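You operate a simulated robot arm through the tools that you are given. There is no shell and no other tool. Be economical: measure what you need, move in short steps, check, and stop when the job is done.

You are at the controls of a simulated robot arm. One attempt, no reset.

TASK
Oil the bare patch on the loose head, then lay the head in the top of the short cask.
Fine: wooden brush, oil from the green tin; put the brush back.

The check looks at the end state, three seconds after you hand in, the way a careful person would. Anything else that was tipped, shoved, dropped, spilled or broken makes it a failure.

THE ROBOT
A 7-joint arm with a two-finger parallel gripper, fixed in place. Base frame: the origin is at the foot of the arm, x ahead of it, y to its left, z up; the work surface is at about z = 0.6. Units: m, degrees, N and s.
With the tool pointing down near the work surface it reaches from about 0.16 to 0.66 m from the base axis. Its first joint turns from -66.0 to 66.0 degrees. Payload 1.57 kg.
The tool frame sits at the grasp point between the pads (the TCP): z along the fingers, y along the line on which they close. The tips reach 0.03 m beyond it. The gripper opens to 0.11 m. The fingers are 0.024 m wide and 0.012 m thick; the gripper's body (0.048 by 0.112 m) begins 0.078 m behind the TCP.
Orientation is that of the tool frame in the base frame, as [roll, pitch, yaw] about the fixed x, y, z axes, in that order (R = Rz(yaw) Ry(pitch) Rx(roll)). With the fingers straight down and closing along the base's y, the tool's x points along the base's -x, its y along +y and its z along -z.

THE INTERFACE
- The arm moves only by the tool servo_tool. Its argument "motion" is a list that holds one entry, the list of rows, each a list of 7 numbers: the turn, a rotation vector about the tool's x, y, z in degrees, then the shift along the tool's x, y, z in m, then the closure in counts, from 0 (fully open) to 255 (shut). In form: [[[ax, ay, az, dx, dy, dz, jaw], ...]]. A call has 1 to 8 rows; each row shifts and turns the commanded pose from where the row before left it, along the tool's axes as they then stand. Rows are played at 5 a second. More than 0.05 m and 8.6 degrees between two rows, or a gripper value outside its range, and nothing of the call is played. A pose out of reach is approached as far as the arm can. The call stops where the force on the tool passes 40 N (or 10 N more than at its start, if that is more) or the arm is blocked; 0.2 s more then pass. Each finger travels about 0.108 m/s and halts on what it meets, pressing with about 41 N; the grip force reading is that of the motor and also rises with nothing between the fingers. The clock runs only during rows and for 0.2 s after the last one: add rows that do not move to give the fingers time. The reply holds the time, the measured pose of the TCP, the force on the tool along the base axes, the opening and the grip force, in the units named above and with some noise.
- Cameras (640 x 400 px; columns grow to the right, rows downward): "scene" is fixed at [0.1545, -0.3825, 1.4053]; the picture's right is [0.87, -0.49, 0.00], its down [-0.28, -0.49, -0.83] and it looks along [0.40, 0.72, -0.56] (base axes); focal length 275 px, centre (320, 200). "wrist" rides on the gripper at [-0.036, 0, -0.08] in the tool frame; the picture's right is [0.00, -1.00, 0.00], its down [0.97, 0.00, -0.24] and it looks along [0.24, 0.00, 0.97] (tool axes); focal length 218 px, centre (320, 200).
- snapshot(camera): a new picture of that camera. The clock stands still meanwhile.
- point_at(camera, pixels): there is no depth. For up to 12 entries [column, row, z] of the newest picture of that camera ("zoom" is the newest enlarged one), the place [x, y] in the base frame at which the ray of that pixel passes the height z, good to about 0.002 m. The clock stands still meanwhile.
- close_up(camera, box): a new picture of the part [left, top, right, bottom] of that camera's present view, enlarged. The clock stands still meanwhile.
- finish_job(): hands the job in; it is judged then, once.

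Keep the steps short. Do not move on a guess: measure, check each grasp and each placing, and mend mistakes. In all there are 80 turns and 46 pictures (those below and enlarged ones count). Leave the gripper open and the arm clear of the work at the hand-in unless told otherwise, and finish with a single line.

The tools are called after "Call:" as a command line: name --argument value ..., lists and objects as JSON in quotes. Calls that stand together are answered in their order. servo_tool: Moves the arm, as the interface text tells. Its arguments: {"type":"object","properties":{"motion":{"type":"array"}},"required":["motion"]} The other tools are called the same way: snapshot (camera) takes a picture; point_at (camera, pixels) gives the place at which the rays of pixels pass given heights; close_up (camera, box) takes an enlarged picture of a part of a camera's view; finish_job () hands the job in.

At the start:

```text
time_s: 0.0
eef_pos: [0.392, -0.1202, 1.2197]
orientation: [179.8, 0.1, -180.0]
ft_force: [0.0, 0.0, 0.2]
opening: 0.1101
grip_force: 0.0
```

scene: 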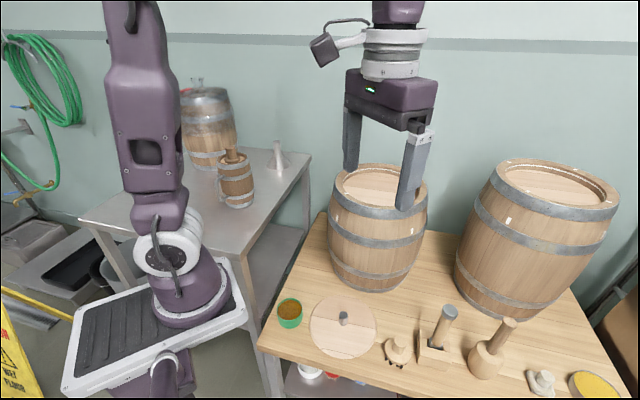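
wrist: 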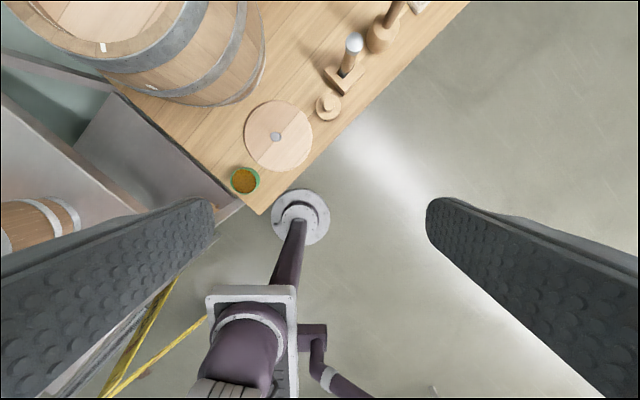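

I see a green tin at about (290,312), a round head with a knob at (343,325), several brushes or tools, and two casks. I'll enlarge the bench to identify each one.

Call:
close_up --camera "scene" --box '[260, 280, 452, 400]'

Call:
close_up --camera "scene" --box '[400, 280, 640, 400]'

Call:
close_up --camera "scene" --box '[320, 140, 640, 340]'

Call:
close_up --camera "wrist" --box '[200, 0, 440, 220]'

```text
3.33 times, centred on (356, 340) of scene
```

zoom: 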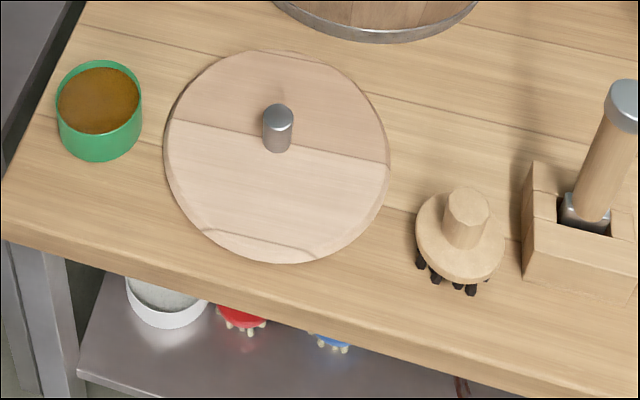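

```text
2.67 times, centred on (520, 340) of scene
```

zoom: 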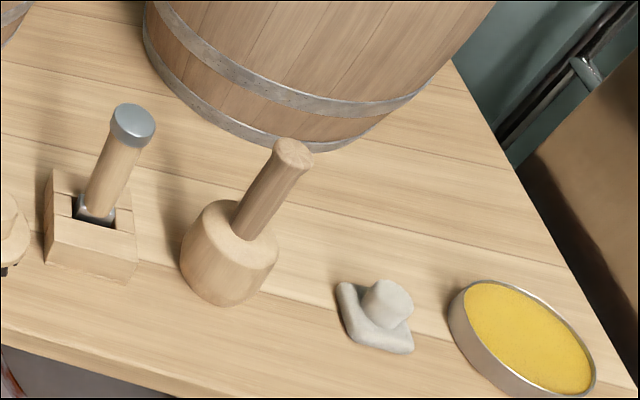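

```text
2.00 times, centred on (480, 240) of scene
```

zoom: 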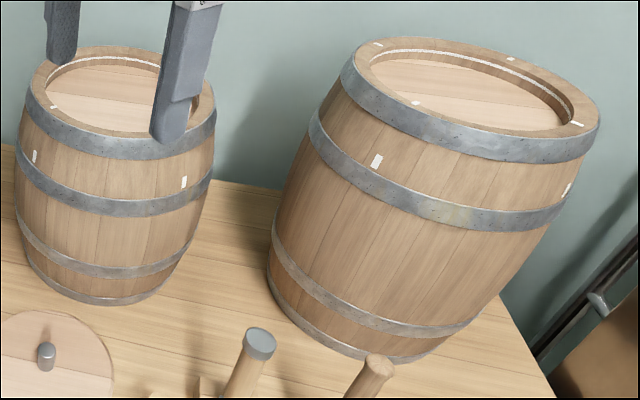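

```text
1.82 times, centred on (320, 110) of wrist
```

zoom: 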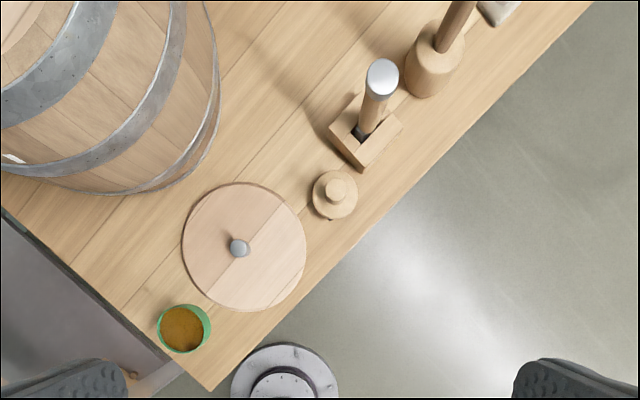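

The wooden brush looks like the disc with a knob and dark bristles at (397,350). I'll measure the tin, the head and the brush in the last enlarged wrist picture, and the casks in the scene picture.

Call:
point_at --camera "zoom" --pixels '[[184, 329, 0.64], [239, 247, 0.65], [245, 247, 0.62], [335, 190, 0.65], [335, 195, 0.62], [212, 390, 0.6], [181, 247, 0.62], [306, 247, 0.62], [245, 182, 0.62], [245, 311, 0.62]]'

Call:
point_at --camera "scene" --pixels '[[290, 306, 0.63], [343, 328, 0.61], [343, 314, 0.64], [397, 341, 0.65], [330, 268, 0.6], [412, 280, 0.6], [378, 185, 0.85], [378, 185, 0.9], [258, 346, 0.6]]'

```text
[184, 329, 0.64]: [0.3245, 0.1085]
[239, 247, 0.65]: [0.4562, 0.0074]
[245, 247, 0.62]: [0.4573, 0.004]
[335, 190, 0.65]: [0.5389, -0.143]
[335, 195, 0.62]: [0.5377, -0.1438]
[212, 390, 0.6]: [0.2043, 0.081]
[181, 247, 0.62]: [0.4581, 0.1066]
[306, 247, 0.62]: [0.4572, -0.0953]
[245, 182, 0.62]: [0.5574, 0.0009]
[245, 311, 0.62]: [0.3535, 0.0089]
```

```text
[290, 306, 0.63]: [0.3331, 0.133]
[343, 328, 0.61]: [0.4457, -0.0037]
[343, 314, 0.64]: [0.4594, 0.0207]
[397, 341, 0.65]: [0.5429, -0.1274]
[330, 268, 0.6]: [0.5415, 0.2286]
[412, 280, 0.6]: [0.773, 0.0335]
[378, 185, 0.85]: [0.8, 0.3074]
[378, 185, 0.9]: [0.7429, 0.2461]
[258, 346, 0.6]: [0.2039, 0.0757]
```

Triangulating the two views puts the tin's mouth near (0.325, 0.11, 0.66), the head centre near (0.457, 0.004) and the brush near (0.54, -0.14). I'll lower the camera toward the head for a better look. The path is clear of the casks.

Call:
servo_tool --motion '[[[0, 0, 0, 0, 0.02, 0.045, 0], [0, 0, 0, 0, 0.02, 0.045, 0], [0, 0, 0, 0, 0.02, 0.045, 0], [0, 0, 0, 0, 0.02, 0.045, 0], [0, 0, 0, 0, 0.0, 0.045, 0], [0, 0, 0, 0, 0, 0, 0]]]'

Call:
snapshot --camera "wrist"

Call:
close_up --camera "scene" --box '[310, 140, 450, 300]'

```text
time_s: 1.4
eef_pos: [0.3933, -0.0382, 0.9934]
orientation: [179.9, 0.0, -180.0]
ft_force: [0.4, -0.2, 0.6]
opening: 0.11
grip_force: 0.0
```

```text
39 pictures are left
```

wrist: 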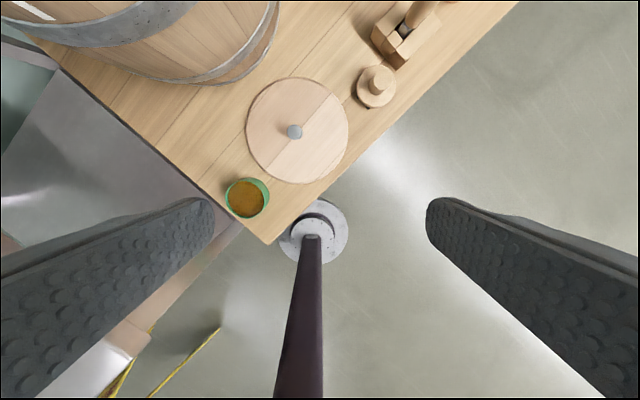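

```text
2.50 times, centred on (380, 220) of scene
```

zoom: 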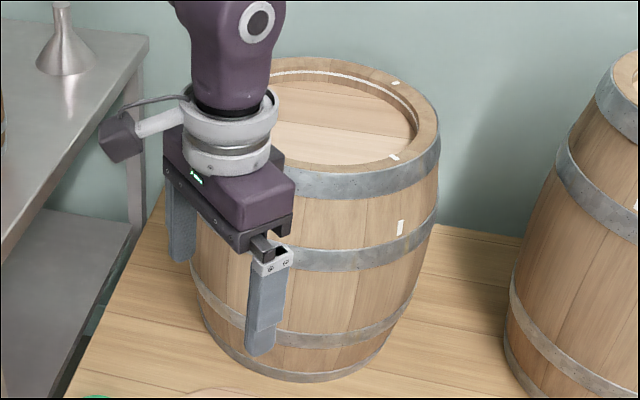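

The short cask's top is recessed, with a seat inside. Next I'll zoom in on the loose head in the wrist view to find the bare patch.

Call:
close_up --camera "wrist" --box '[210, 50, 410, 225]'

```text
2.29 times, centred on (310, 138) of wrist
```

zoom: 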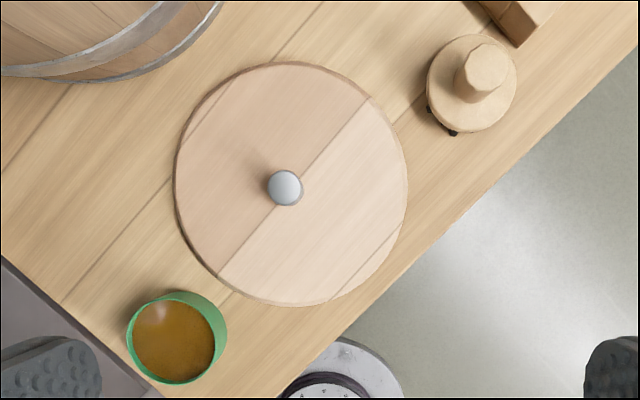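

The head seems to be made of several boards with slightly different shades. I'll go lower, over the head, to see which part is bare.

Call:
servo_tool --motion '[[[0, 0, 0, -0.015, 0.02, 0.045, 0], [0, 0, 0, -0.01, 0.02, 0.045, 0], [0, 0, 0, 0, 0.0, 0.045, 0], [0, 0, 0, 0, 0, 0, 0]]]'

Call:
close_up --camera "wrist" --box '[210, 30, 450, 180]'

```text
refused: row 1 steps farther than a row can; nothing moved
```

```text
2.67 times, centred on (330, 105) of wrist
```

zoom: 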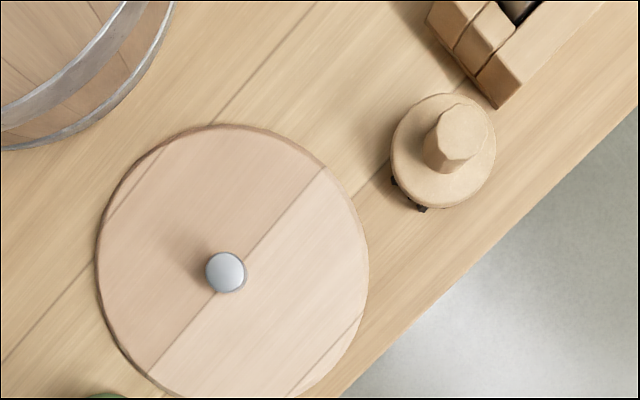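

That combined step was longer than 0.05 m and was refused, so nothing moved. I'll repeat it with smaller rows.

Call:
servo_tool --motion '[[[0, 0, 0, -0.01, 0.012, 0.04, 0], [0, 0, 0, -0.01, 0.012, 0.04, 0], [0, 0, 0, 0, 0.012, 0.04, 0], [0, 0, 0, 0, 0.0, 0.03, 0], [0, 0, 0, 0, 0, 0, 0]]]'

Call:
close_up --camera "wrist" --box '[210, 30, 450, 230]'

```text
time_s: 2.6
eef_pos: [0.4099, -0.0038, 0.8472]
orientation: [179.9, 0.1, 179.9]
ft_force: [0.0, 0.6, 0.8]
opening: 0.11
grip_force: 0.2
```

```text
2.00 times, centred on (330, 130) of wrist
```

zoom: 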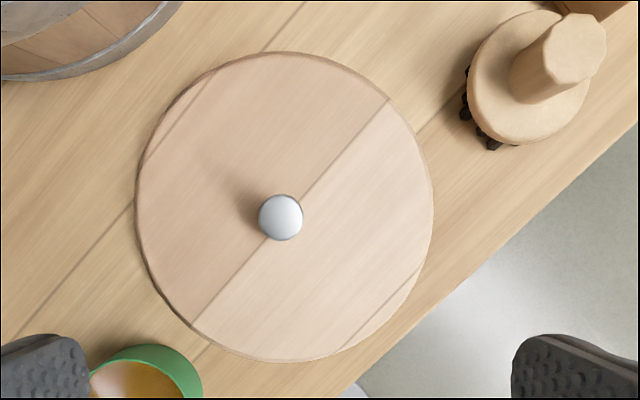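

The right half of the head, beyond the seam through the knob, is lighter, so that is the bare part. Now I'll measure the brush and tin precisely in both views.

Call:
point_at --camera "zoom" --pixels '[[581, 40, 0.66], [581, 40, 0.68], [581, 40, 0.7], [530, 80, 0.63], [530, 80, 0.62], [285, 207, 0.62], [281, 216, 0.65], [190, 328, 0.62], [388, 101, 0.62], [283, 51, 0.62], [433, 215, 0.62], [137, 215, 0.62]]'

Call:
close_up --camera "scene" --box '[360, 310, 440, 380]'

```text
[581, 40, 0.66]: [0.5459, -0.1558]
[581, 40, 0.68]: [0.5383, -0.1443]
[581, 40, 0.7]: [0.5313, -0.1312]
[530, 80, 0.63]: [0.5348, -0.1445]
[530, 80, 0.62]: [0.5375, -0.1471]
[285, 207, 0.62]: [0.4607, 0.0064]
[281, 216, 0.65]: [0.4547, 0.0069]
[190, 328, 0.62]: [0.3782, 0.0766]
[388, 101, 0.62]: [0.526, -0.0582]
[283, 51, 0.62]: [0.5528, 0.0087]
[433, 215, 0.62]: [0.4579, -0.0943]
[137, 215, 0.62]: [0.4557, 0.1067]
```

```text
5.71 times, centred on (400, 345) of scene
```

zoom: 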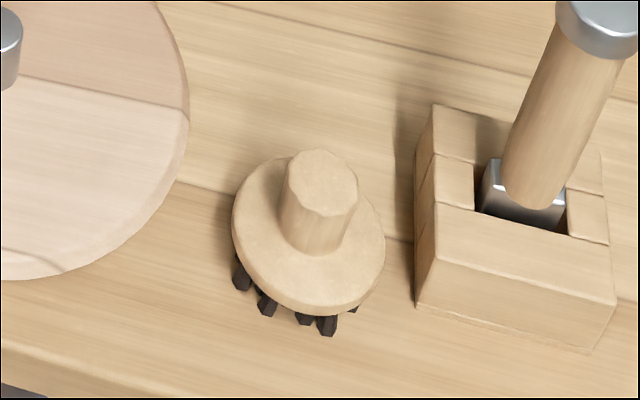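

Call:
point_at --camera "zoom" --pixels '[[321, 182, 0.66], [321, 182, 0.68], [321, 182, 0.7], [308, 232, 0.62], [308, 232, 0.63], [308, 232, 0.64], [232, 215, 0.63], [386, 250, 0.63], [290, 160, 0.68], [358, 190, 0.68], [310, 340, 0.6]]'

```text
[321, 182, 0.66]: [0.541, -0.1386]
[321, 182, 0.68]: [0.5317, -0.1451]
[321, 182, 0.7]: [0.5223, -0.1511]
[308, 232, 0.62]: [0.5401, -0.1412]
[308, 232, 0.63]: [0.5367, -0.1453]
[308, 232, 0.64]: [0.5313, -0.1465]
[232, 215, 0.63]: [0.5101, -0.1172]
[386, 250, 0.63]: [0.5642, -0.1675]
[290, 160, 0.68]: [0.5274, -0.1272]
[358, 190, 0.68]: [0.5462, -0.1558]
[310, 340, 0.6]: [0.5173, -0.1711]
```

The brush knob is centred at (0.536, -0.145) with its top at about 0.675 and the disc top at about 0.63. The chisel handle at about (0.63, -0.185) leaves enough room. I'll move above the brush with the fingers half open.

Call:
servo_tool --motion '[[[0, 0, 0, -0.025, -0.028, 0.015, 100], [0, 0, 0, -0.025, -0.028, 0.015, 100], [0, 0, 0, -0.025, -0.028, 0.02, 100], [0, 0, 0, -0.025, -0.028, 0.02, 100], [0, 0, 0, -0.026, -0.029, 0.02, 100], [0, 0, 0, 0, 0, 0, 100]]]'

Call:
snapshot --camera "wrist"

Call:
close_up --camera "scene" --box '[340, 230, 500, 390]'

```text
time_s: 4.0
eef_pos: [0.5371, -0.1427, 0.7555]
orientation: [-180.0, 0.0, -180.0]
ft_force: [-0.4, -0.5, 0.4]
opening: 0.0669
grip_force: 0.0
```

```text
33 pictures are left
```

wrist: 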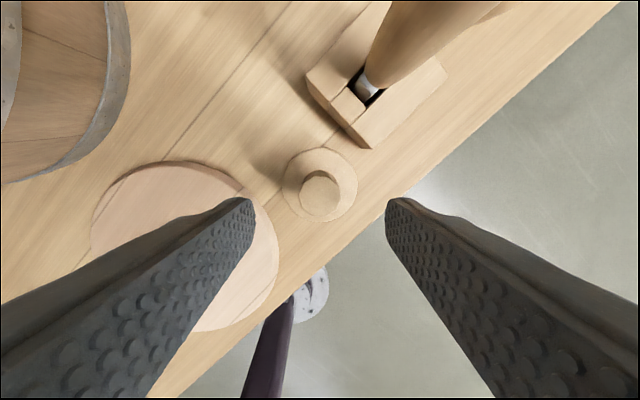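

```text
2.50 times, centred on (420, 310) of scene
```

zoom: 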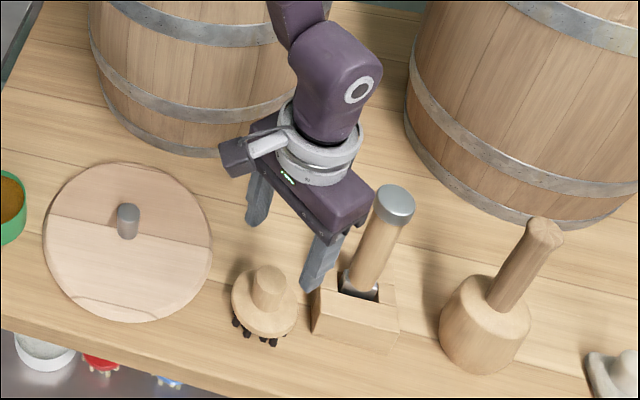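

Call:
point_at --camera "wrist" --pixels '[[321, 190, 0.675], [320, 185, 0.63], [320, 148, 0.63], [283, 185, 0.63], [358, 185, 0.63], [340, 190, 0.675], [301, 190, 0.675], [372, 148, 0.64]]'

```text
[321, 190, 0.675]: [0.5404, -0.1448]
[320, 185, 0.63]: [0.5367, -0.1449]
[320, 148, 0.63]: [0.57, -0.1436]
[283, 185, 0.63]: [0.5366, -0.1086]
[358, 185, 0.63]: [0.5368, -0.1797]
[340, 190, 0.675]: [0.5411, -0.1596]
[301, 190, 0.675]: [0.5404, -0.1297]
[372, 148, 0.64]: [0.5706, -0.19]
```

The knob is centred at about (0.538, -0.1445), so the tool is nearly aligned. I'll descend so the tips stop just above the disc, then close.

Call:
servo_tool --motion '[[[0, 0, 0, 0, -0.002, 0.03, 100], [0, 0, 0, 0, 0, 0.03, 100], [0, 0, 0, 0, 0, 0.025, 100], [0, 0, 0, 0, 0, 0, 100], [0, 0, 0, 0, 0, 0, 200], [0, 0, 0, 0, 0, 0, 200], [0, 0, 0, 0, 0, 0, 200], [0, 0, 0, 0, 0, 0, 200]]]'

```text
time_s: 5.8
eef_pos: [0.5373, -0.1473, 0.6718]
orientation: [179.8, 0.0, -180.0]
ft_force: [-0.1, 0.1, -0.5]
opening: 0.0322
grip_force: 40.8
```

The grip is solid at 0.032 m. I'll lift straight up 0.13 m and check the brush.

Call:
servo_tool --motion '[[[0, 0, 0, 0, 0, -0.03, 200], [0, 0, 0, 0, 0, -0.05, 200], [0, 0, 0, 0, 0, -0.05, 200], [0, 0, 0, 0.033, 0.03, 0, 200], [0, 0, 0, 0.033, 0.03, 0, 200], [0, 0, 0, 0.033, 0.03, 0, 200], [0, 0, 0, 0.033, 0.03, 0, 200], [0, 0, 0, 0, 0, 0, 200]]]'

Call:
servo_tool --motion '[[[0, 0, 0, 0.035, 0.03, 0, 200], [0, 0, 0, 0.035, 0.03, 0, 200], [0, 0, 0, 0.035, 0.03, 0, 200], [0, 0, 0, 0.035, 0.03, 0, 200], [0, 0, 0, 0.016, 0.017, 0, 200], [0, 0, 0, 0, 0, 0, 200]]]'

Call:
snapshot --camera "wrist"

Call:
close_up --camera "scene" --box '[230, 230, 390, 380]'

```text
time_s: 7.6
eef_pos: [0.4077, -0.0269, 0.8034]
orientation: [180.0, -0.1, -180.0]
ft_force: [0.1, -0.5, -0.4]
opening: 0.0323
grip_force: 40.6
```

```text
time_s: 8.8
eef_pos: [0.2549, 0.1023, 0.8]
orientation: [-179.5, 0.4, 179.6]
ft_force: [8.2, -11.7, 0.2]
opening: 0.0323
grip_force: 40.4
stopped in row 6: the force on the tool passed its limit (the readings are from after the stop); the commanded pose is now the measured one
```

```text
31 pictures are left
```

wrist: 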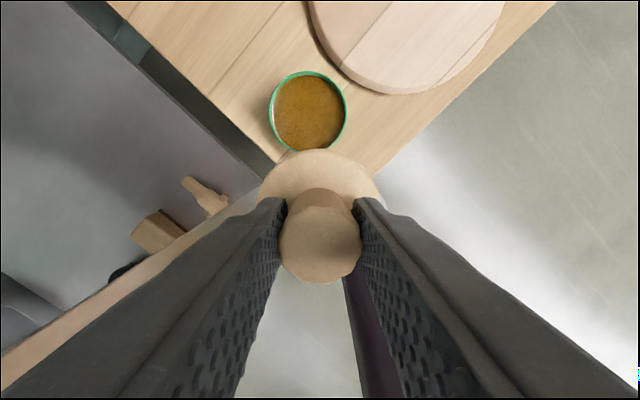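

```text
2.67 times, centred on (310, 305) of scene
```

zoom: 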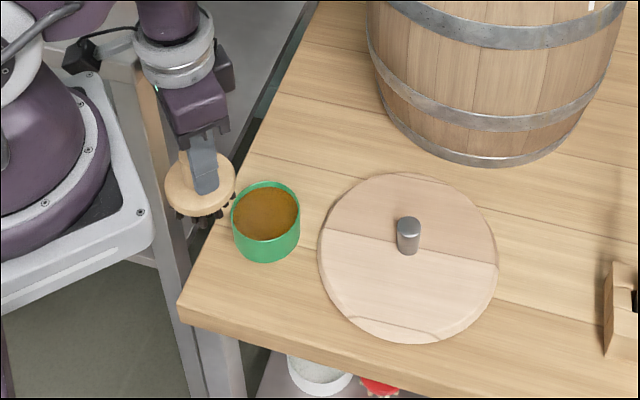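

The call stopped on contact, with the force pushing toward +x and -y. I'll check in the scene what the gripper touched before moving.

Call:
close_up --camera "scene" --box '[180, 180, 320, 320]'

Call:
snapshot --camera "scene"

```text
2.86 times, centred on (250, 250) of scene
```

zoom: 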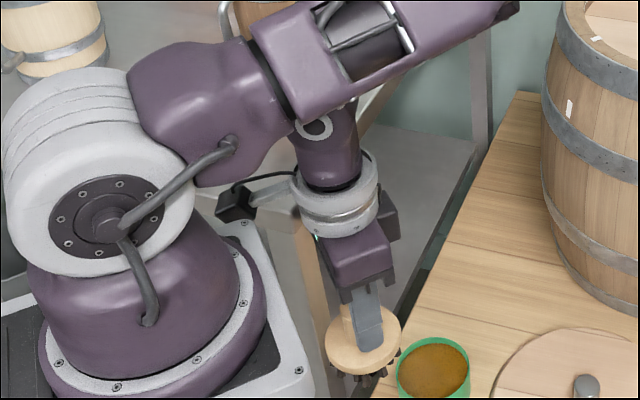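

```text
28 pictures are left
```

scene: 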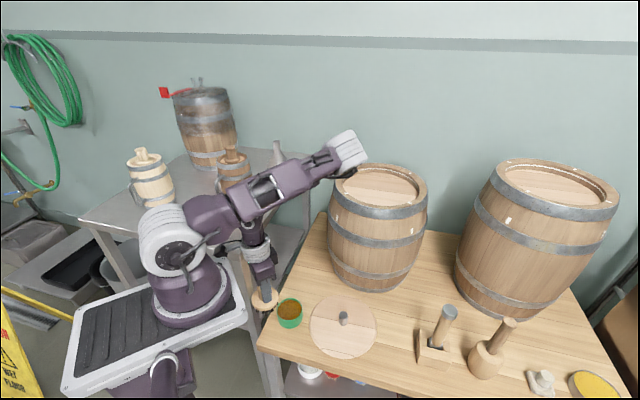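

The wrist gadget on the -x side probably touched the corner of the steel side table. Nothing looks displaced. I'll back off toward +x and -y, then turn the tool 45° so the gadget points away from that table.

Call:
servo_tool --motion '[[[0, 0, 0, -0.025, -0.025, 0, 200], [0, 0, 0, -0.025, -0.025, 0, 200], [0, 0, -8, -0.01, 0, 0, 200], [0, 0, -8, -0.01, 0, 0, 200], [0, 0, -8, 0, 0, 0, 200], [0, 0, -8, 0, 0, 0, 200], [0, 0, -8, 0, 0, 0, 200], [0, 0, -5, 0, 0, 0, 200]]]'

Call:
snapshot --camera "wrist"

```text
time_s: 10.6
eef_pos: [0.3237, 0.0535, 0.8014]
orientation: [-179.5, 0.0, -135.2]
ft_force: [-1.0, -0.3, -0.7]
opening: 0.0321
grip_force: 40.1
```

```text
27 pictures are left
```

wrist: 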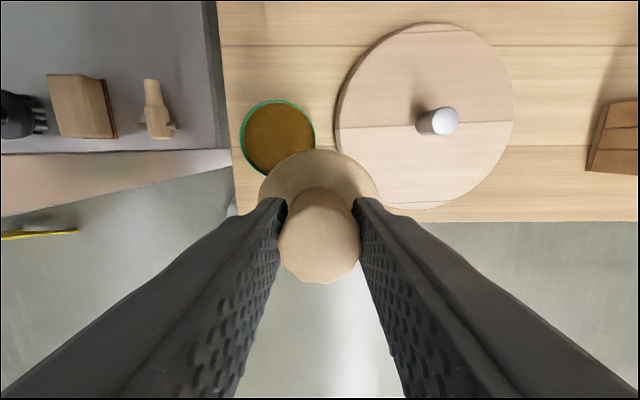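

The view now lines up with the bench. I'll measure the tin's rim here.

Call:
point_at --camera "wrist" --pixels '[[278, 137, 0.64], [278, 137, 0.65], [278, 137, 0.66], [240, 137, 0.65], [316, 137, 0.65], [278, 98, 0.65], [437, 122, 0.65], [424, 116, 0.62], [232, 150, 0.6], [232, 150, 0.65]]'

```text
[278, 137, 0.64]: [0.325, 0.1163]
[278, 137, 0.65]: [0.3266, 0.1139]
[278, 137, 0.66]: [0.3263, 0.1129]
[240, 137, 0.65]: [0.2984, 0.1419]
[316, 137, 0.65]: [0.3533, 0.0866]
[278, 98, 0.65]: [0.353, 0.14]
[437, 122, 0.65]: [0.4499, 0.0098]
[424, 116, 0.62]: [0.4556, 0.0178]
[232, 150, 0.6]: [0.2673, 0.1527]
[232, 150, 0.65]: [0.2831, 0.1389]
```

The tin is centred at (0.3255, 0.114), about 0.077 m across, with its rim at about z = 0.64. I'll move above it in small steps, staying high.

Call:
servo_tool --motion '[[[0, 0, 0, -0.022, 0.021, 0, 200], [0, 0, 0, -0.022, 0.0206, 0, 200], [0, 0, 0, 0, 0, 0.03, 200], [0, 0, 0, 0, 0, 0.03, 200], [0, 0, 0, 0, 0, 0, 200]]]'

Call:
close_up --camera "scene" --box '[250, 260, 330, 340]'

```text
time_s: 11.8
eef_pos: [0.3255, 0.1177, 0.7408]
orientation: [-179.5, 0.0, -135.3]
ft_force: [-0.3, 0.5, -2.3]
opening: 0.0323
grip_force: 40.8
```

```text
5.00 times, centred on (290, 300) of scene
```

zoom: 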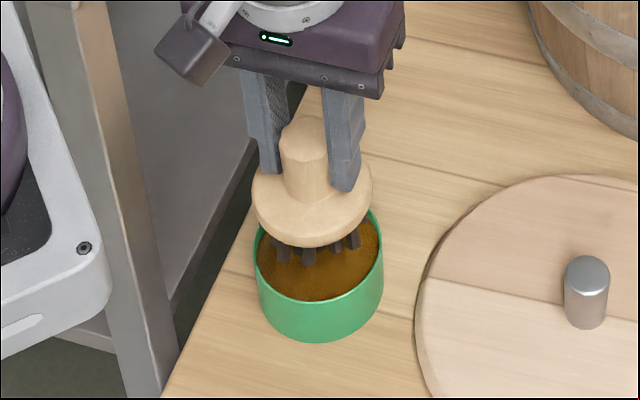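

The brush is over the tin, and its bristles are a narrower cluster than the disc. I'll correct 3 mm in y and lower slowly so only the bristles enter the oil.

Call:
servo_tool --motion '[[[0, 0, 0, 0.0021, -0.0021, 0.015, 200], [0, 0, 0, 0, 0, 0.015, 200], [0, 0, 0, 0, 0, 0.01, 200], [0, 0, 0, 0, 0, 0.008, 200], [0, 0, 0, 0, 0, 0, 200]]]'

Call:
close_up --camera "scene" --box '[250, 260, 330, 340]'

```text
time_s: 12.7
eef_pos: [0.3246, 0.1116, 0.7012]
orientation: [-179.5, 0.0, -135.2]
ft_force: [-2.4, 1.8, 25.7]
opening: 0.032
grip_force: 40.6
stopped in row 4: the force on the tool passed its limit (the readings are from after the stop); the commanded pose is now the measured one
```

```text
5.00 times, centred on (290, 300) of scene
```

zoom: 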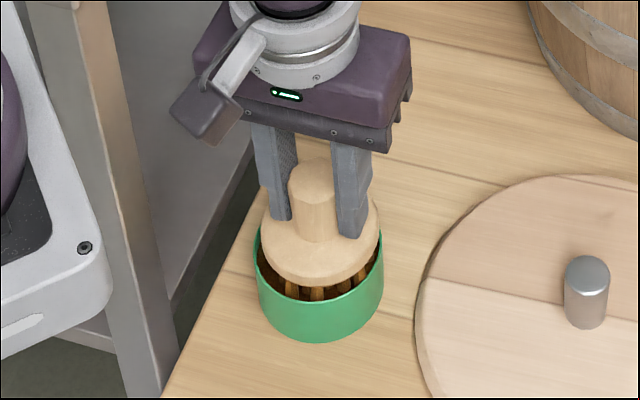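

The bristles are now brown with oil. The upward force came as they met the oil at about z = 0.63. I'll lift straight up slowly, pause to drip, and look at both the tin and the brush.

Call:
servo_tool --motion '[[[0, 0, 0, 0, 0, -0.008, 200], [0, 0, 0, 0, 0, -0.02, 200], [0, 0, 0, 0, 0, -0.03, 200], [0, 0, 0, 0, 0, 0, 200], [0, 0, 0, 0, 0, 0, 200], [0, 0, 0, 0, 0, 0, 200], [0, 0, 0, 0, 0, 0, 200]]]'

Call:
close_up --camera "scene" --box '[250, 240, 390, 360]'

```text
time_s: 14.3
eef_pos: [0.3266, 0.1125, 0.758]
orientation: [-179.4, 0.0, -135.3]
ft_force: [0.2, 0.0, -1.4]
opening: 0.0319
grip_force: 40.8
```

```text
3.33 times, centred on (320, 300) of scene
```

zoom: 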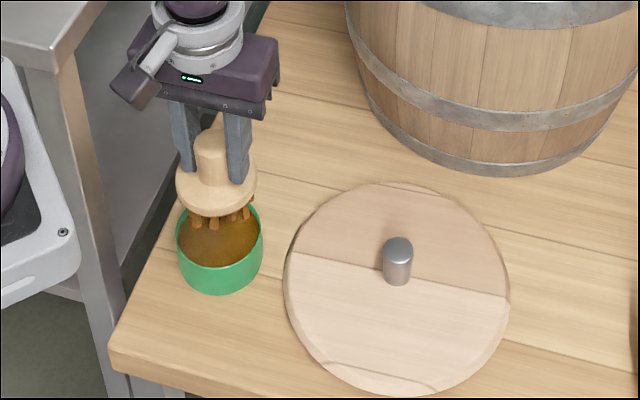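

The brush is loaded and the tin is undisturbed. I'll measure the knob, seam and head edge once more in this enlarged view.

Call:
point_at --camera "zoom" --pixels '[[398, 277, 0.62], [398, 247, 0.65], [398, 247, 0.66], [305, 247, 0.62], [508, 296, 0.62], [284, 282, 0.62], [510, 300, 0.62], [400, 184, 0.62], [395, 388, 0.62], [367, 0, 0.6], [330, 363, 0.62], [437, 386, 0.62]]'

```text
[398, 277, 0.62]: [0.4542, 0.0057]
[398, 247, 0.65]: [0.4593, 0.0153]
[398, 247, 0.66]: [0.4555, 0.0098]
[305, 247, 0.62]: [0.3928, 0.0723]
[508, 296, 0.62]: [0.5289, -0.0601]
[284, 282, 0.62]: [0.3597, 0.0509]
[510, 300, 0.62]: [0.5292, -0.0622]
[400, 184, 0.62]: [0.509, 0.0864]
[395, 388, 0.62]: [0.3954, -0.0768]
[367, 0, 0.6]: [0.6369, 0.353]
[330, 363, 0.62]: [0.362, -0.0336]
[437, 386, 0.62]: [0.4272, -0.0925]
```

The knob is at (0.455, 0.006) with its top at about 0.665, and the head's surface is at about 0.62. I'll move over the bare half, 0.058 m in front of the knob, and lower partway.

Call:
servo_tool --motion '[[[0, 0, 0, 0.0105, -0.0417, 0, 200], [0, 0, 0, 0.0105, -0.0417, 0, 200], [0, 0, 0, 0.0105, -0.0417, 0, 200], [0, 0, 0, 0.01, -0.0416, 0, 200], [0, 0, 0, 0, 0, 0.03, 200], [0, 0, 0, 0, 0, 0.022, 200], [0, 0, 0, 0, 0, 0, 200]]]'

Call:
close_up --camera "scene" --box '[290, 270, 400, 370]'

```text
time_s: 15.9
eef_pos: [0.413, -0.0356, 0.7107]
orientation: [-179.4, 0.1, -135.2]
ft_force: [-0.5, 0.5, -0.8]
opening: 0.032
grip_force: 40.4
```

```text
4.00 times, centred on (345, 320) of scene
```

zoom: 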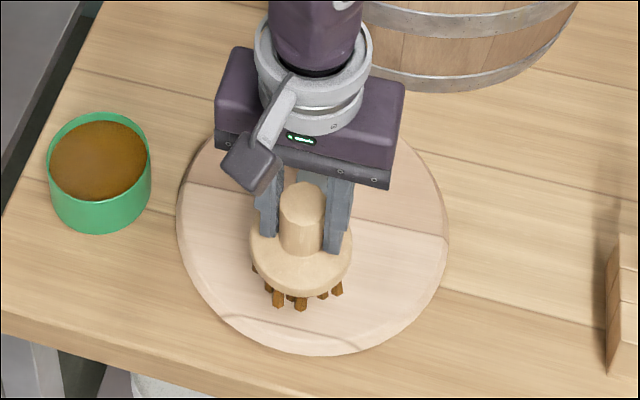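

The brush is over the bare half. I'll lower in small steps until light contact.

Call:
servo_tool --motion '[[[0, 0, 0, 0, 0, 0.006, 200], [0, 0, 0, 0, 0, 0.004, 200], [0, 0, 0, 0, 0, 0.003, 200], [0, 0, 0, 0, 0, 0.002, 200], [0, 0, 0, 0, 0, 0, 200]]]'

```text
time_s: 17.1
eef_pos: [0.4137, -0.037, 0.6937]
orientation: [-179.4, -0.1, -135.3]
ft_force: [0.4, 0.0, -1.3]
opening: 0.0318
grip_force: 40.2
```

Call:
servo_tool --motion '[[[0, 0, 0, 0, 0, 0.0015, 200], [0, 0, 0, 0, 0, 0.001, 200], [0, 0, 0, 0, 0, 0.001, 200], [0, 0, 0, 0, 0, 0, 200]]]'

Call:
close_up --camera "scene" --box '[290, 270, 400, 370]'

```text
time_s: 18.1
eef_pos: [0.4149, -0.0368, 0.69]
orientation: [-179.6, 0.0, -135.4]
ft_force: [-0.8, -0.4, -1.2]
opening: 0.0319
grip_force: 40.4
```

```text
4.00 times, centred on (345, 320) of scene
```

zoom: 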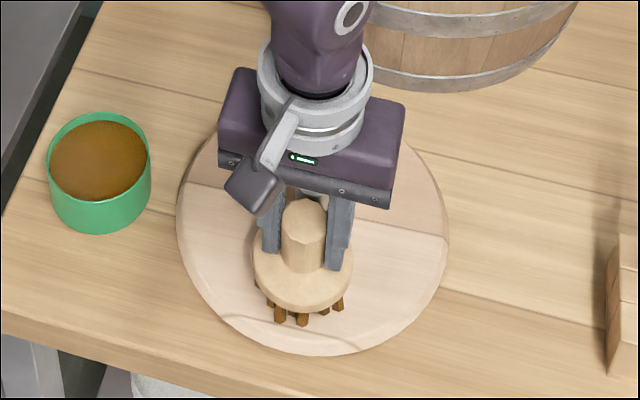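

Still no contact at TCP 0.690. I'll continue in 1 mm steps.

Call:
servo_tool --motion '[[[0, 0, 0, 0, 0, 0.001, 200], [0, 0, 0, 0, 0, 0.001, 200], [0, 0, 0, 0, 0, 0.001, 200], [0, 0, 0, 0, 0, 0, 200]]]'

```text
time_s: 19.1
eef_pos: [0.4138, -0.0364, 0.6867]
orientation: [-179.5, 0.0, -135.3]
ft_force: [0.0, 0.4, -1.1]
opening: 0.0319
grip_force: 40.2
```

Call:
servo_tool --motion '[[[0, 0, 0, 0, 0, 0.001, 200], [0, 0, 0, 0, 0, 0.001, 200], [0, 0, 0, 0, 0, 0.001, 200], [0, 0, 0, 0, 0, 0, 200]]]'

Call:
close_up --camera "scene" --box '[310, 290, 390, 370]'

```text
time_s: 20.1
eef_pos: [0.4135, -0.0375, 0.6834]
orientation: [-179.7, -0.1, -135.3]
ft_force: [-1.9, 0.3, 18.1]
opening: 0.0318
grip_force: 40.8
```

```text
5.00 times, centred on (350, 330) of scene
```

zoom: 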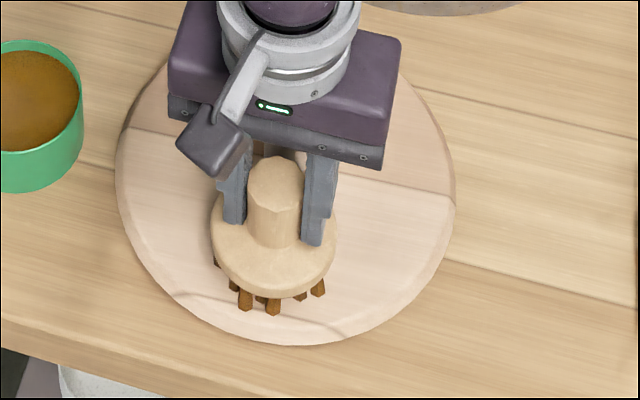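

Contact came at TCP z of about 0.6835, with 18 N. I'll ease off 0.6 mm and make a short test stroke to the left.

Call:
servo_tool --motion '[[[0, 0, 0, 0, 0, -0.0006, 200], [0, 0, 0, 0, 0.01, 0, 200], [0, 0, 0, 0, 0.01, 0, 200], [0, 0, 0, 0, 0.015, 0, 200], [0, 0, 0, 0, 0.01, 0, 200], [0, 0, 0, 0, 0, 0, 200]]]'

Call:
close_up --camera "scene" --box '[310, 290, 390, 370]'

```text
time_s: 21.5
eef_pos: [0.3821, -0.0055, 0.6845]
orientation: [-179.5, 0.1, -135.3]
ft_force: [4.3, -1.9, 8.8]
opening: 0.0319
grip_force: 40.3
```

```text
5.00 times, centred on (350, 330) of scene
```

zoom: 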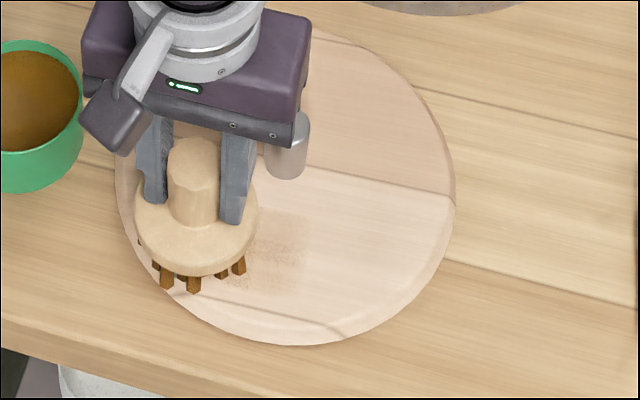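

The oil shows clearly as a darker strip and the head didn't move. I'll take out the 0.5° tool tilt so the height stays level, then brush the left part of the bare half.

Call:
servo_tool --motion '[[[-0.5, 0, 0, 0, 0, 0, 200], [0, 0, 0, -0.015, 0.0125, 0, 200], [0, 0, 0, -0.015, 0.0125, 0, 200], [0, 0, 0, 0, -0.011, 0, 200], [0, 0, 0, 0, -0.011, 0, 200], [0, 0, 0, 0, 0, 0, 200]]]'

Call:
close_up --camera "scene" --box '[310, 290, 390, 370]'

```text
time_s: 22.9
eef_pos: [0.4013, 0.0179, 0.6845]
orientation: [-180.0, 0.0, -135.1]
ft_force: [-0.1, 0.4, -0.8]
opening: 0.0317
grip_force: 40.2
```

```text
5.00 times, centred on (350, 330) of scene
```

zoom: 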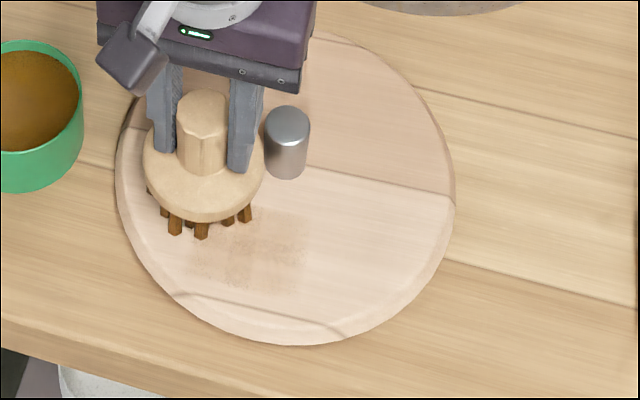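

Contact was lost after levelling. I'll lower 0.7 mm here and check the force while stroking outward.

Call:
servo_tool --motion '[[[0, 0, 0, 0, 0, 0.0007, 200], [0, 0, 0, 0, 0.011, 0, 200], [0, 0, 0, 0, 0.011, 0, 200], [0, 0, 0, 0, 0, 0, 200]]]'

```text
time_s: 23.9
eef_pos: [0.3877, 0.0347, 0.6861]
orientation: [-180.0, 0.0, -135.4]
ft_force: [-0.3, -0.4, -0.7]
opening: 0.0316
grip_force: 39.9
```

Call:
servo_tool --motion '[[[0, 0, 0, 0, 0, 0.0007, 200], [0, 0, 0, 0, 0, 0, 200]]]'

```text
time_s: 24.5
eef_pos: [0.3869, 0.0352, 0.6836]
orientation: [-180.0, 0.1, -135.2]
ft_force: [-0.6, 1.5, 1.2]
opening: 0.0317
grip_force: 40.5
```

Light contact begins here. I'll press 0.6 mm more and run the left strokes: in to v=0.048, out again, then diagonally to the front edge.

Call:
servo_tool --motion '[[[0, 0, 0, 0, 0, 0.0006, 200], [0, 0, 0, 0, -0.011, 0, 200], [0, 0, 0, 0, -0.011, 0, 200], [0, 0, 0, 0, 0.011, 0, 200], [0, 0, 0, 0, 0.011, 0, 200], [0, 0, 0, 0.01, -0.007, 0, 200], [0, 0, 0, 0.01, -0.007, 0, 200], [0, 0, 0, 0, 0, 0, 200]]]'

Call:
close_up --camera "scene" --box '[310, 290, 390, 370]'

```text
time_s: 25.1
eef_pos: [0.3916, 0.0282, 0.6846]
orientation: [179.9, 0.1, -135.1]
ft_force: [-3.0, 1.1, 17.9]
opening: 0.0318
grip_force: 40.6
stopped in row 3: the force on the tool passed its limit (the readings are from after the stop); the commanded pose is now the measured one
```

```text
5.00 times, centred on (350, 330) of scene
```

zoom: 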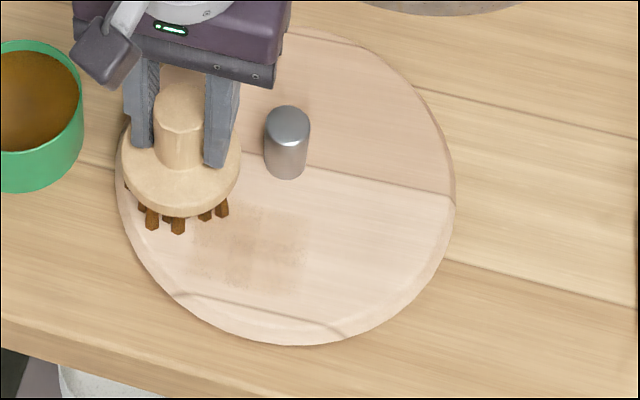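

The call stopped on a force spike, which reset the commanded pose. I'll read the force at rest before going on.

Call:
servo_tool --motion '[[[0, 0, 0, 0, 0, 0, 200]]]'

```text
time_s: 25.5
eef_pos: [0.3917, 0.0284, 0.6835]
orientation: [179.8, 0.0, -135.2]
ft_force: [-3.0, 2.5, 22.8]
opening: 0.0317
grip_force: 40.7
```

It's pressing at 23 N. I'll ease off 0.5 mm and continue the strokes.

Call:
servo_tool --motion '[[[0, 0, 0, 0, 0, -0.0005, 200], [0, 0, 0, 0, -0.012, 0, 200], [0, 0, 0, 0, 0.012, 0, 200], [0, 0, 0, 0, 0.011, 0, 200], [0, 0, 0, 0.01, -0.005, 0, 200], [0, 0, 0, 0, -0.01, 0, 200], [0, 0, 0, 0, 0, 0, 200]]]'

Call:
close_up --camera "scene" --box '[310, 290, 390, 370]'

```text
time_s: 26.6
eef_pos: [0.3862, 0.0348, 0.685]
orientation: [179.8, 0.5, -134.9]
ft_force: [-0.7, 0.9, 14.4]
opening: 0.0315
grip_force: 40.4
stopped in row 5: the force on the tool passed its limit (the readings are from after the stop); the commanded pose is now the measured one
```

```text
5.00 times, centred on (350, 330) of scene
```

zoom: 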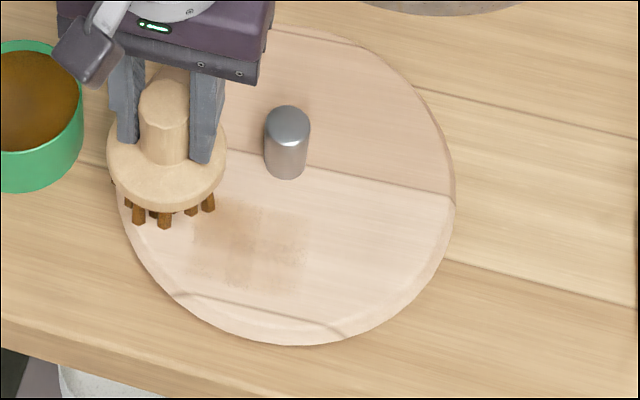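

The oil shows only in a rectangle in front of the knob, and not where I brushed on the left. I'll lift and look at the head with nothing in the way.

Call:
servo_tool --motion '[[[0, 0, 0, 0, 0, -0.02, 200], [0, 0, 0, 0, 0.03, -0.035, 200], [0, 0, 0, -0.02, 0.03, -0.03, 200], [0, 0, 0, -0.02, 0.03, -0.02, 200], [0, 0, 0, 0, 0, 0, 200]]]'

Call:
close_up --camera "scene" --box '[300, 290, 390, 370]'

```text
time_s: 27.9
eef_pos: [0.3479, 0.1254, 0.7878]
orientation: [179.9, 0.6, -134.9]
ft_force: [0.2, 0.0, -0.1]
opening: 0.0319
grip_force: 40.1
```

```text
5.00 times, centred on (345, 330) of scene
```

zoom: 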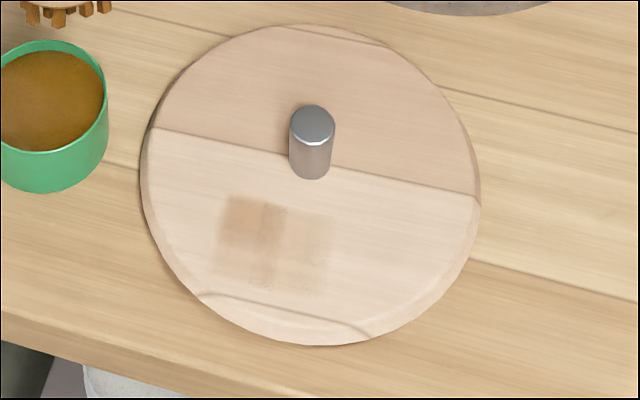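

The oil darkens only within a rectangle of cells, which suggests the bare patch has limits. I'll measure the corners.

Call:
point_at --camera "zoom" --pixels '[[228, 198, 0.613], [216, 275, 0.613], [325, 294, 0.613], [333, 215, 0.613], [262, 250, 0.613], [285, 205, 0.613], [312, 172, 0.613], [157, 127, 0.613], [480, 200, 0.613], [200, 295, 0.613], [370, 335, 0.613]]'

Call:
close_up --camera "scene" --box '[324, 315, 374, 355]'

```text
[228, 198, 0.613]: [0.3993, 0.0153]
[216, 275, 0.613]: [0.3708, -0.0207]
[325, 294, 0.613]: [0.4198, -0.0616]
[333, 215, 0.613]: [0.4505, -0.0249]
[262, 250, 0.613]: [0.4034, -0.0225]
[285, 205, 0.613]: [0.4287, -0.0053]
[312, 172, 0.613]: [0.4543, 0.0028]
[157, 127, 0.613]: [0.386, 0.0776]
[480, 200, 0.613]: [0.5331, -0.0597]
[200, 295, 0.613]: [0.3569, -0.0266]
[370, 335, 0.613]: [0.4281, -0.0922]
```

```text
10.00 times, centred on (349, 335) of scene
```

zoom: 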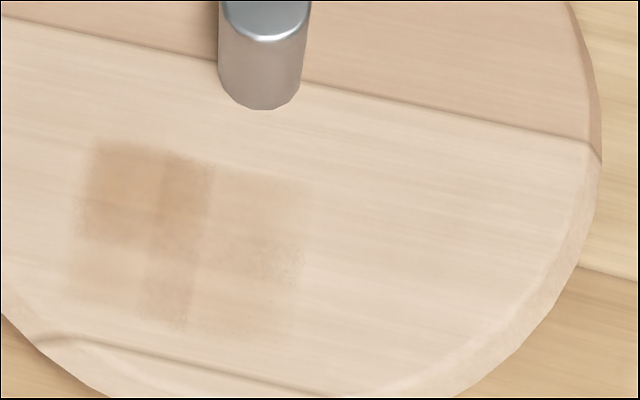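

The wetted patch spans about u 0.027 to 0.075 in front of the knob. It is clipped on the left at v=+0.045, and its right part is still bare. I'll level the tool and dip again for fresh oil.

Call:
servo_tool --motion '[[[0, 0.6, 0, 0.024, 0.008, 0, 200], [0, 0, 0, 0, 0, 0.04, 200], [0, 0, 0, 0, 0, 0.025, 200], [0, 0, 0, 0, 0, 0.012, 200], [0, 0, 0, 0, 0, 0.004, 200], [0, 0, 0, 0, 0, 0.003, 200], [0, 0, 0, 0, 0, 0, 200]]]'

```text
time_s: 29.4
eef_pos: [0.3257, 0.1139, 0.7051]
orientation: [179.8, -0.1, -134.8]
ft_force: [0.1, -0.2, -0.8]
opening: 0.0319
grip_force: 40.5
```

Call:
servo_tool --motion '[[[0, 0, 0, 0, 0, 0.002, 200], [0, 0, 0, 0, 0, 0.001, 200], [0, 0, 0, 0, 0, 0.001, 200], [0, 0, 0, 0, 0, 0, 200]]]'

```text
time_s: 30.4
eef_pos: [0.3261, 0.1145, 0.7026]
orientation: [180.0, 0.1, -134.9]
ft_force: [-0.9, 2.4, 12.6]
opening: 0.0319
grip_force: 40.8
stopped in row 4: the force on the tool passed its limit (the readings are from after the stop); the commanded pose is now the measured one
```

Dipped, with oil contact felt. I'll lift, let it drip, carry it over the right part of the bare half and lower to just above the surface.

Call:
servo_tool --motion '[[[0, 0, 0, 0, 0, -0.015, 200], [0, 0, 0, 0, 0, -0.04, 200], [0, 0, 0, 0, 0, 0, 200], [0, 0, 0, 0, 0, 0, 200], [0, 0, 0, 0, 0, 0, 200], [0, 0, 0, 0, 0, 0, 200]]]'

Call:
servo_tool --motion '[[[0, 0, 0, 0.0085, -0.0396, 0, 200], [0, 0, 0, 0.0085, -0.0396, 0, 200], [0, 0, 0, 0.0085, -0.0396, 0, 200], [0, 0, 0, 0.0085, -0.0396, 0, 200], [0, 0, 0, 0.0083, -0.0396, 0, 200], [0, 0, 0, 0, 0, 0.04, 200], [0, 0, 0, 0, 0, 0.028, 200], [0, 0, 0, 0, 0, 0, 200]]]'

```text
time_s: 31.8
eef_pos: [0.3249, 0.1168, 0.7576]
orientation: [179.8, 0.0, -134.9]
ft_force: [0.7, 0.3, -1.1]
opening: 0.0321
grip_force: 40.7
```

```text
time_s: 33.6
eef_pos: [0.4361, -0.0534, 0.6894]
orientation: [179.8, 0.0, -134.9]
ft_force: [0.0, 0.0, -0.5]
opening: 0.0317
grip_force: 40.2
```

Call:
servo_tool --motion '[[[0, 0, 0, 0, 0, 0.003, 200], [0, 0, 0, 0, 0, 0.0008, 200], [0, 0, 0, 0, 0, 0.0006, 200], [0, 0, 0, 0, 0, 0, 200]]]'

```text
time_s: 34.6
eef_pos: [0.4377, -0.0546, 0.684]
orientation: [179.9, -0.1, -134.9]
ft_force: [-0.6, 0.9, 4.5]
opening: 0.0317
grip_force: 40.2
```

Contact is 5 N. I'll add 0.2 mm and stroke left across the patch in 12 mm rows.

Call:
servo_tool --motion '[[[0, 0, 0, 0, 0.012, 0.0002, 200], [0, 0, 0, 0, 0.012, 0, 200], [0, 0, 0, 0, 0.012, 0, 200], [0, 0, 0, 0, 0.012, 0, 200], [0, 0, 0, 0, 0.012, 0, 200], [0, 0, 0, 0, 0.008, 0, 200], [0, 0, 0, 0, 0, 0, 200]]]'

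Call:
close_up --camera "scene" --box '[310, 290, 390, 370]'

```text
time_s: 36.0
eef_pos: [0.39, -0.0078, 0.6837]
orientation: [180.0, 0.0, -135.0]
ft_force: [-0.9, 0.5, 14.4]
opening: 0.0315
grip_force: 39.5
stopped in row 6: the force on the tool passed its limit (the readings are from after the stop); the commanded pose is now the measured one
```

```text
5.00 times, centred on (350, 330) of scene
```

zoom: 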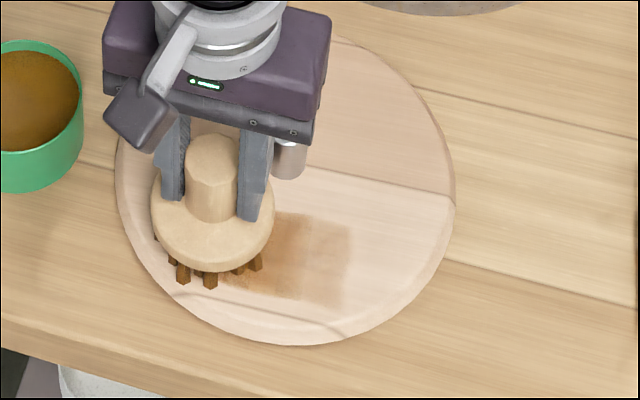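

The patch is darkening, and its right end is clipped sharply too. I'll stroke back to the right, following the knob's clearance to catch the inner border.

Call:
servo_tool --motion '[[[0, 0, 0, -0.01, 0.009, -0.0003, 200], [0, 0, 0, 0, -0.0145, 0, 200], [0, 0, 0, 0.01, -0.012, 0, 200], [0, 0, 0, 0, -0.012, 0, 200], [0, 0, 0, 0, -0.012, 0, 200], [0, 0, 0, 0, -0.012, 0, 200], [0, 0, 0, -0.006, -0.012, 0, 200], [0, 0, 0, -0.006, -0.01, 0, 200]]]'

Call:
close_up --camera "scene" --box '[310, 290, 390, 370]'

```text
time_s: 37.8
eef_pos: [0.4535, -0.0549, 0.684]
orientation: [-179.9, 0.0, -135.0]
ft_force: [0.1, -0.7, -0.9]
opening: 0.032
grip_force: 40.3
```

```text
5.00 times, centred on (350, 330) of scene
```

zoom: 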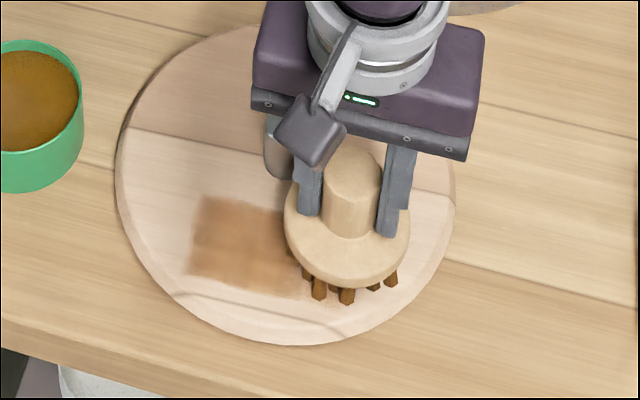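

The left part is now a solid, darker rectangle. Contact faded at the right end, so I'll lower 0.6 mm and rework the right and front parts.

Call:
servo_tool --motion '[[[0, 0, 0, 0, 0, 0.0006, 200], [0, 0, 0, 0, 0, 0, 200]]]'

```text
time_s: 38.4
eef_pos: [0.4526, -0.054, 0.6838]
orientation: [179.9, 0.0, -135.0]
ft_force: [-0.6, -0.5, -1.6]
opening: 0.0318
grip_force: 40.1
```

Call:
servo_tool --motion '[[[0, 0, 0, 0, 0, 0.0005, 200], [0, 0, 0, 0.01, 0, 0.0003, 200], [0, 0, 0, 0.012, 0.004, 0, 200], [0, 0, 0, 0.006, 0.006, 0, 200], [0, 0, 0, -0.008, 0.006, 0, 200], [0, 0, 0, -0.008, 0, 0, 200], [0, 0, 0, 0, 0, 0, 200]]]'

Call:
close_up --camera "scene" --box '[310, 290, 390, 370]'

```text
time_s: 39.4
eef_pos: [0.4349, -0.0664, 0.6841]
orientation: [-179.6, 0.1, -135.0]
ft_force: [-1.1, 2.2, 15.6]
opening: 0.0318
grip_force: 40.3
stopped in row 4: the force on the tool passed its limit (the readings are from after the stop); the commanded pose is now the measured one
```

```text
5.00 times, centred on (350, 330) of scene
```

zoom: 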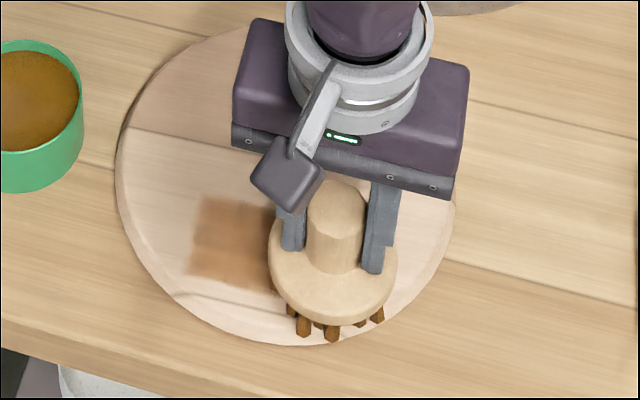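

Call:
servo_tool --motion '[[[0, 0, 0, -0.012, 0.008, -0.0003, 200], [0, 0, 0, 0.002, 0.012, 0, 200], [0, 0, 0, 0.001, 0.012, 0, 200], [0, 0, 0, 0, 0.012, 0, 200], [0, 0, 0, 0.005, 0.012, 0, 200], [0, 0, 0, 0.005, 0.012, 0, 200], [0, 0, 0, 0, 0, 0, 200]]]'

Call:
close_up --camera "scene" --box '[310, 290, 390, 370]'

```text
time_s: 41.0
eef_pos: [0.3861, -0.0178, 0.6832]
orientation: [-179.6, 0.4, -135.1]
ft_force: [3.4, -2.9, 9.1]
opening: 0.0318
grip_force: 40.2
```

```text
5.00 times, centred on (350, 330) of scene
```

zoom: 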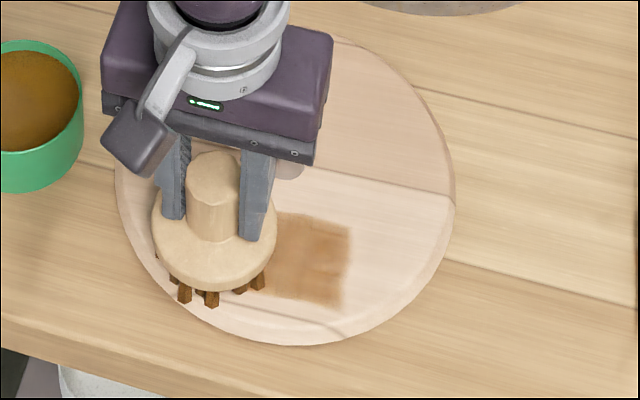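

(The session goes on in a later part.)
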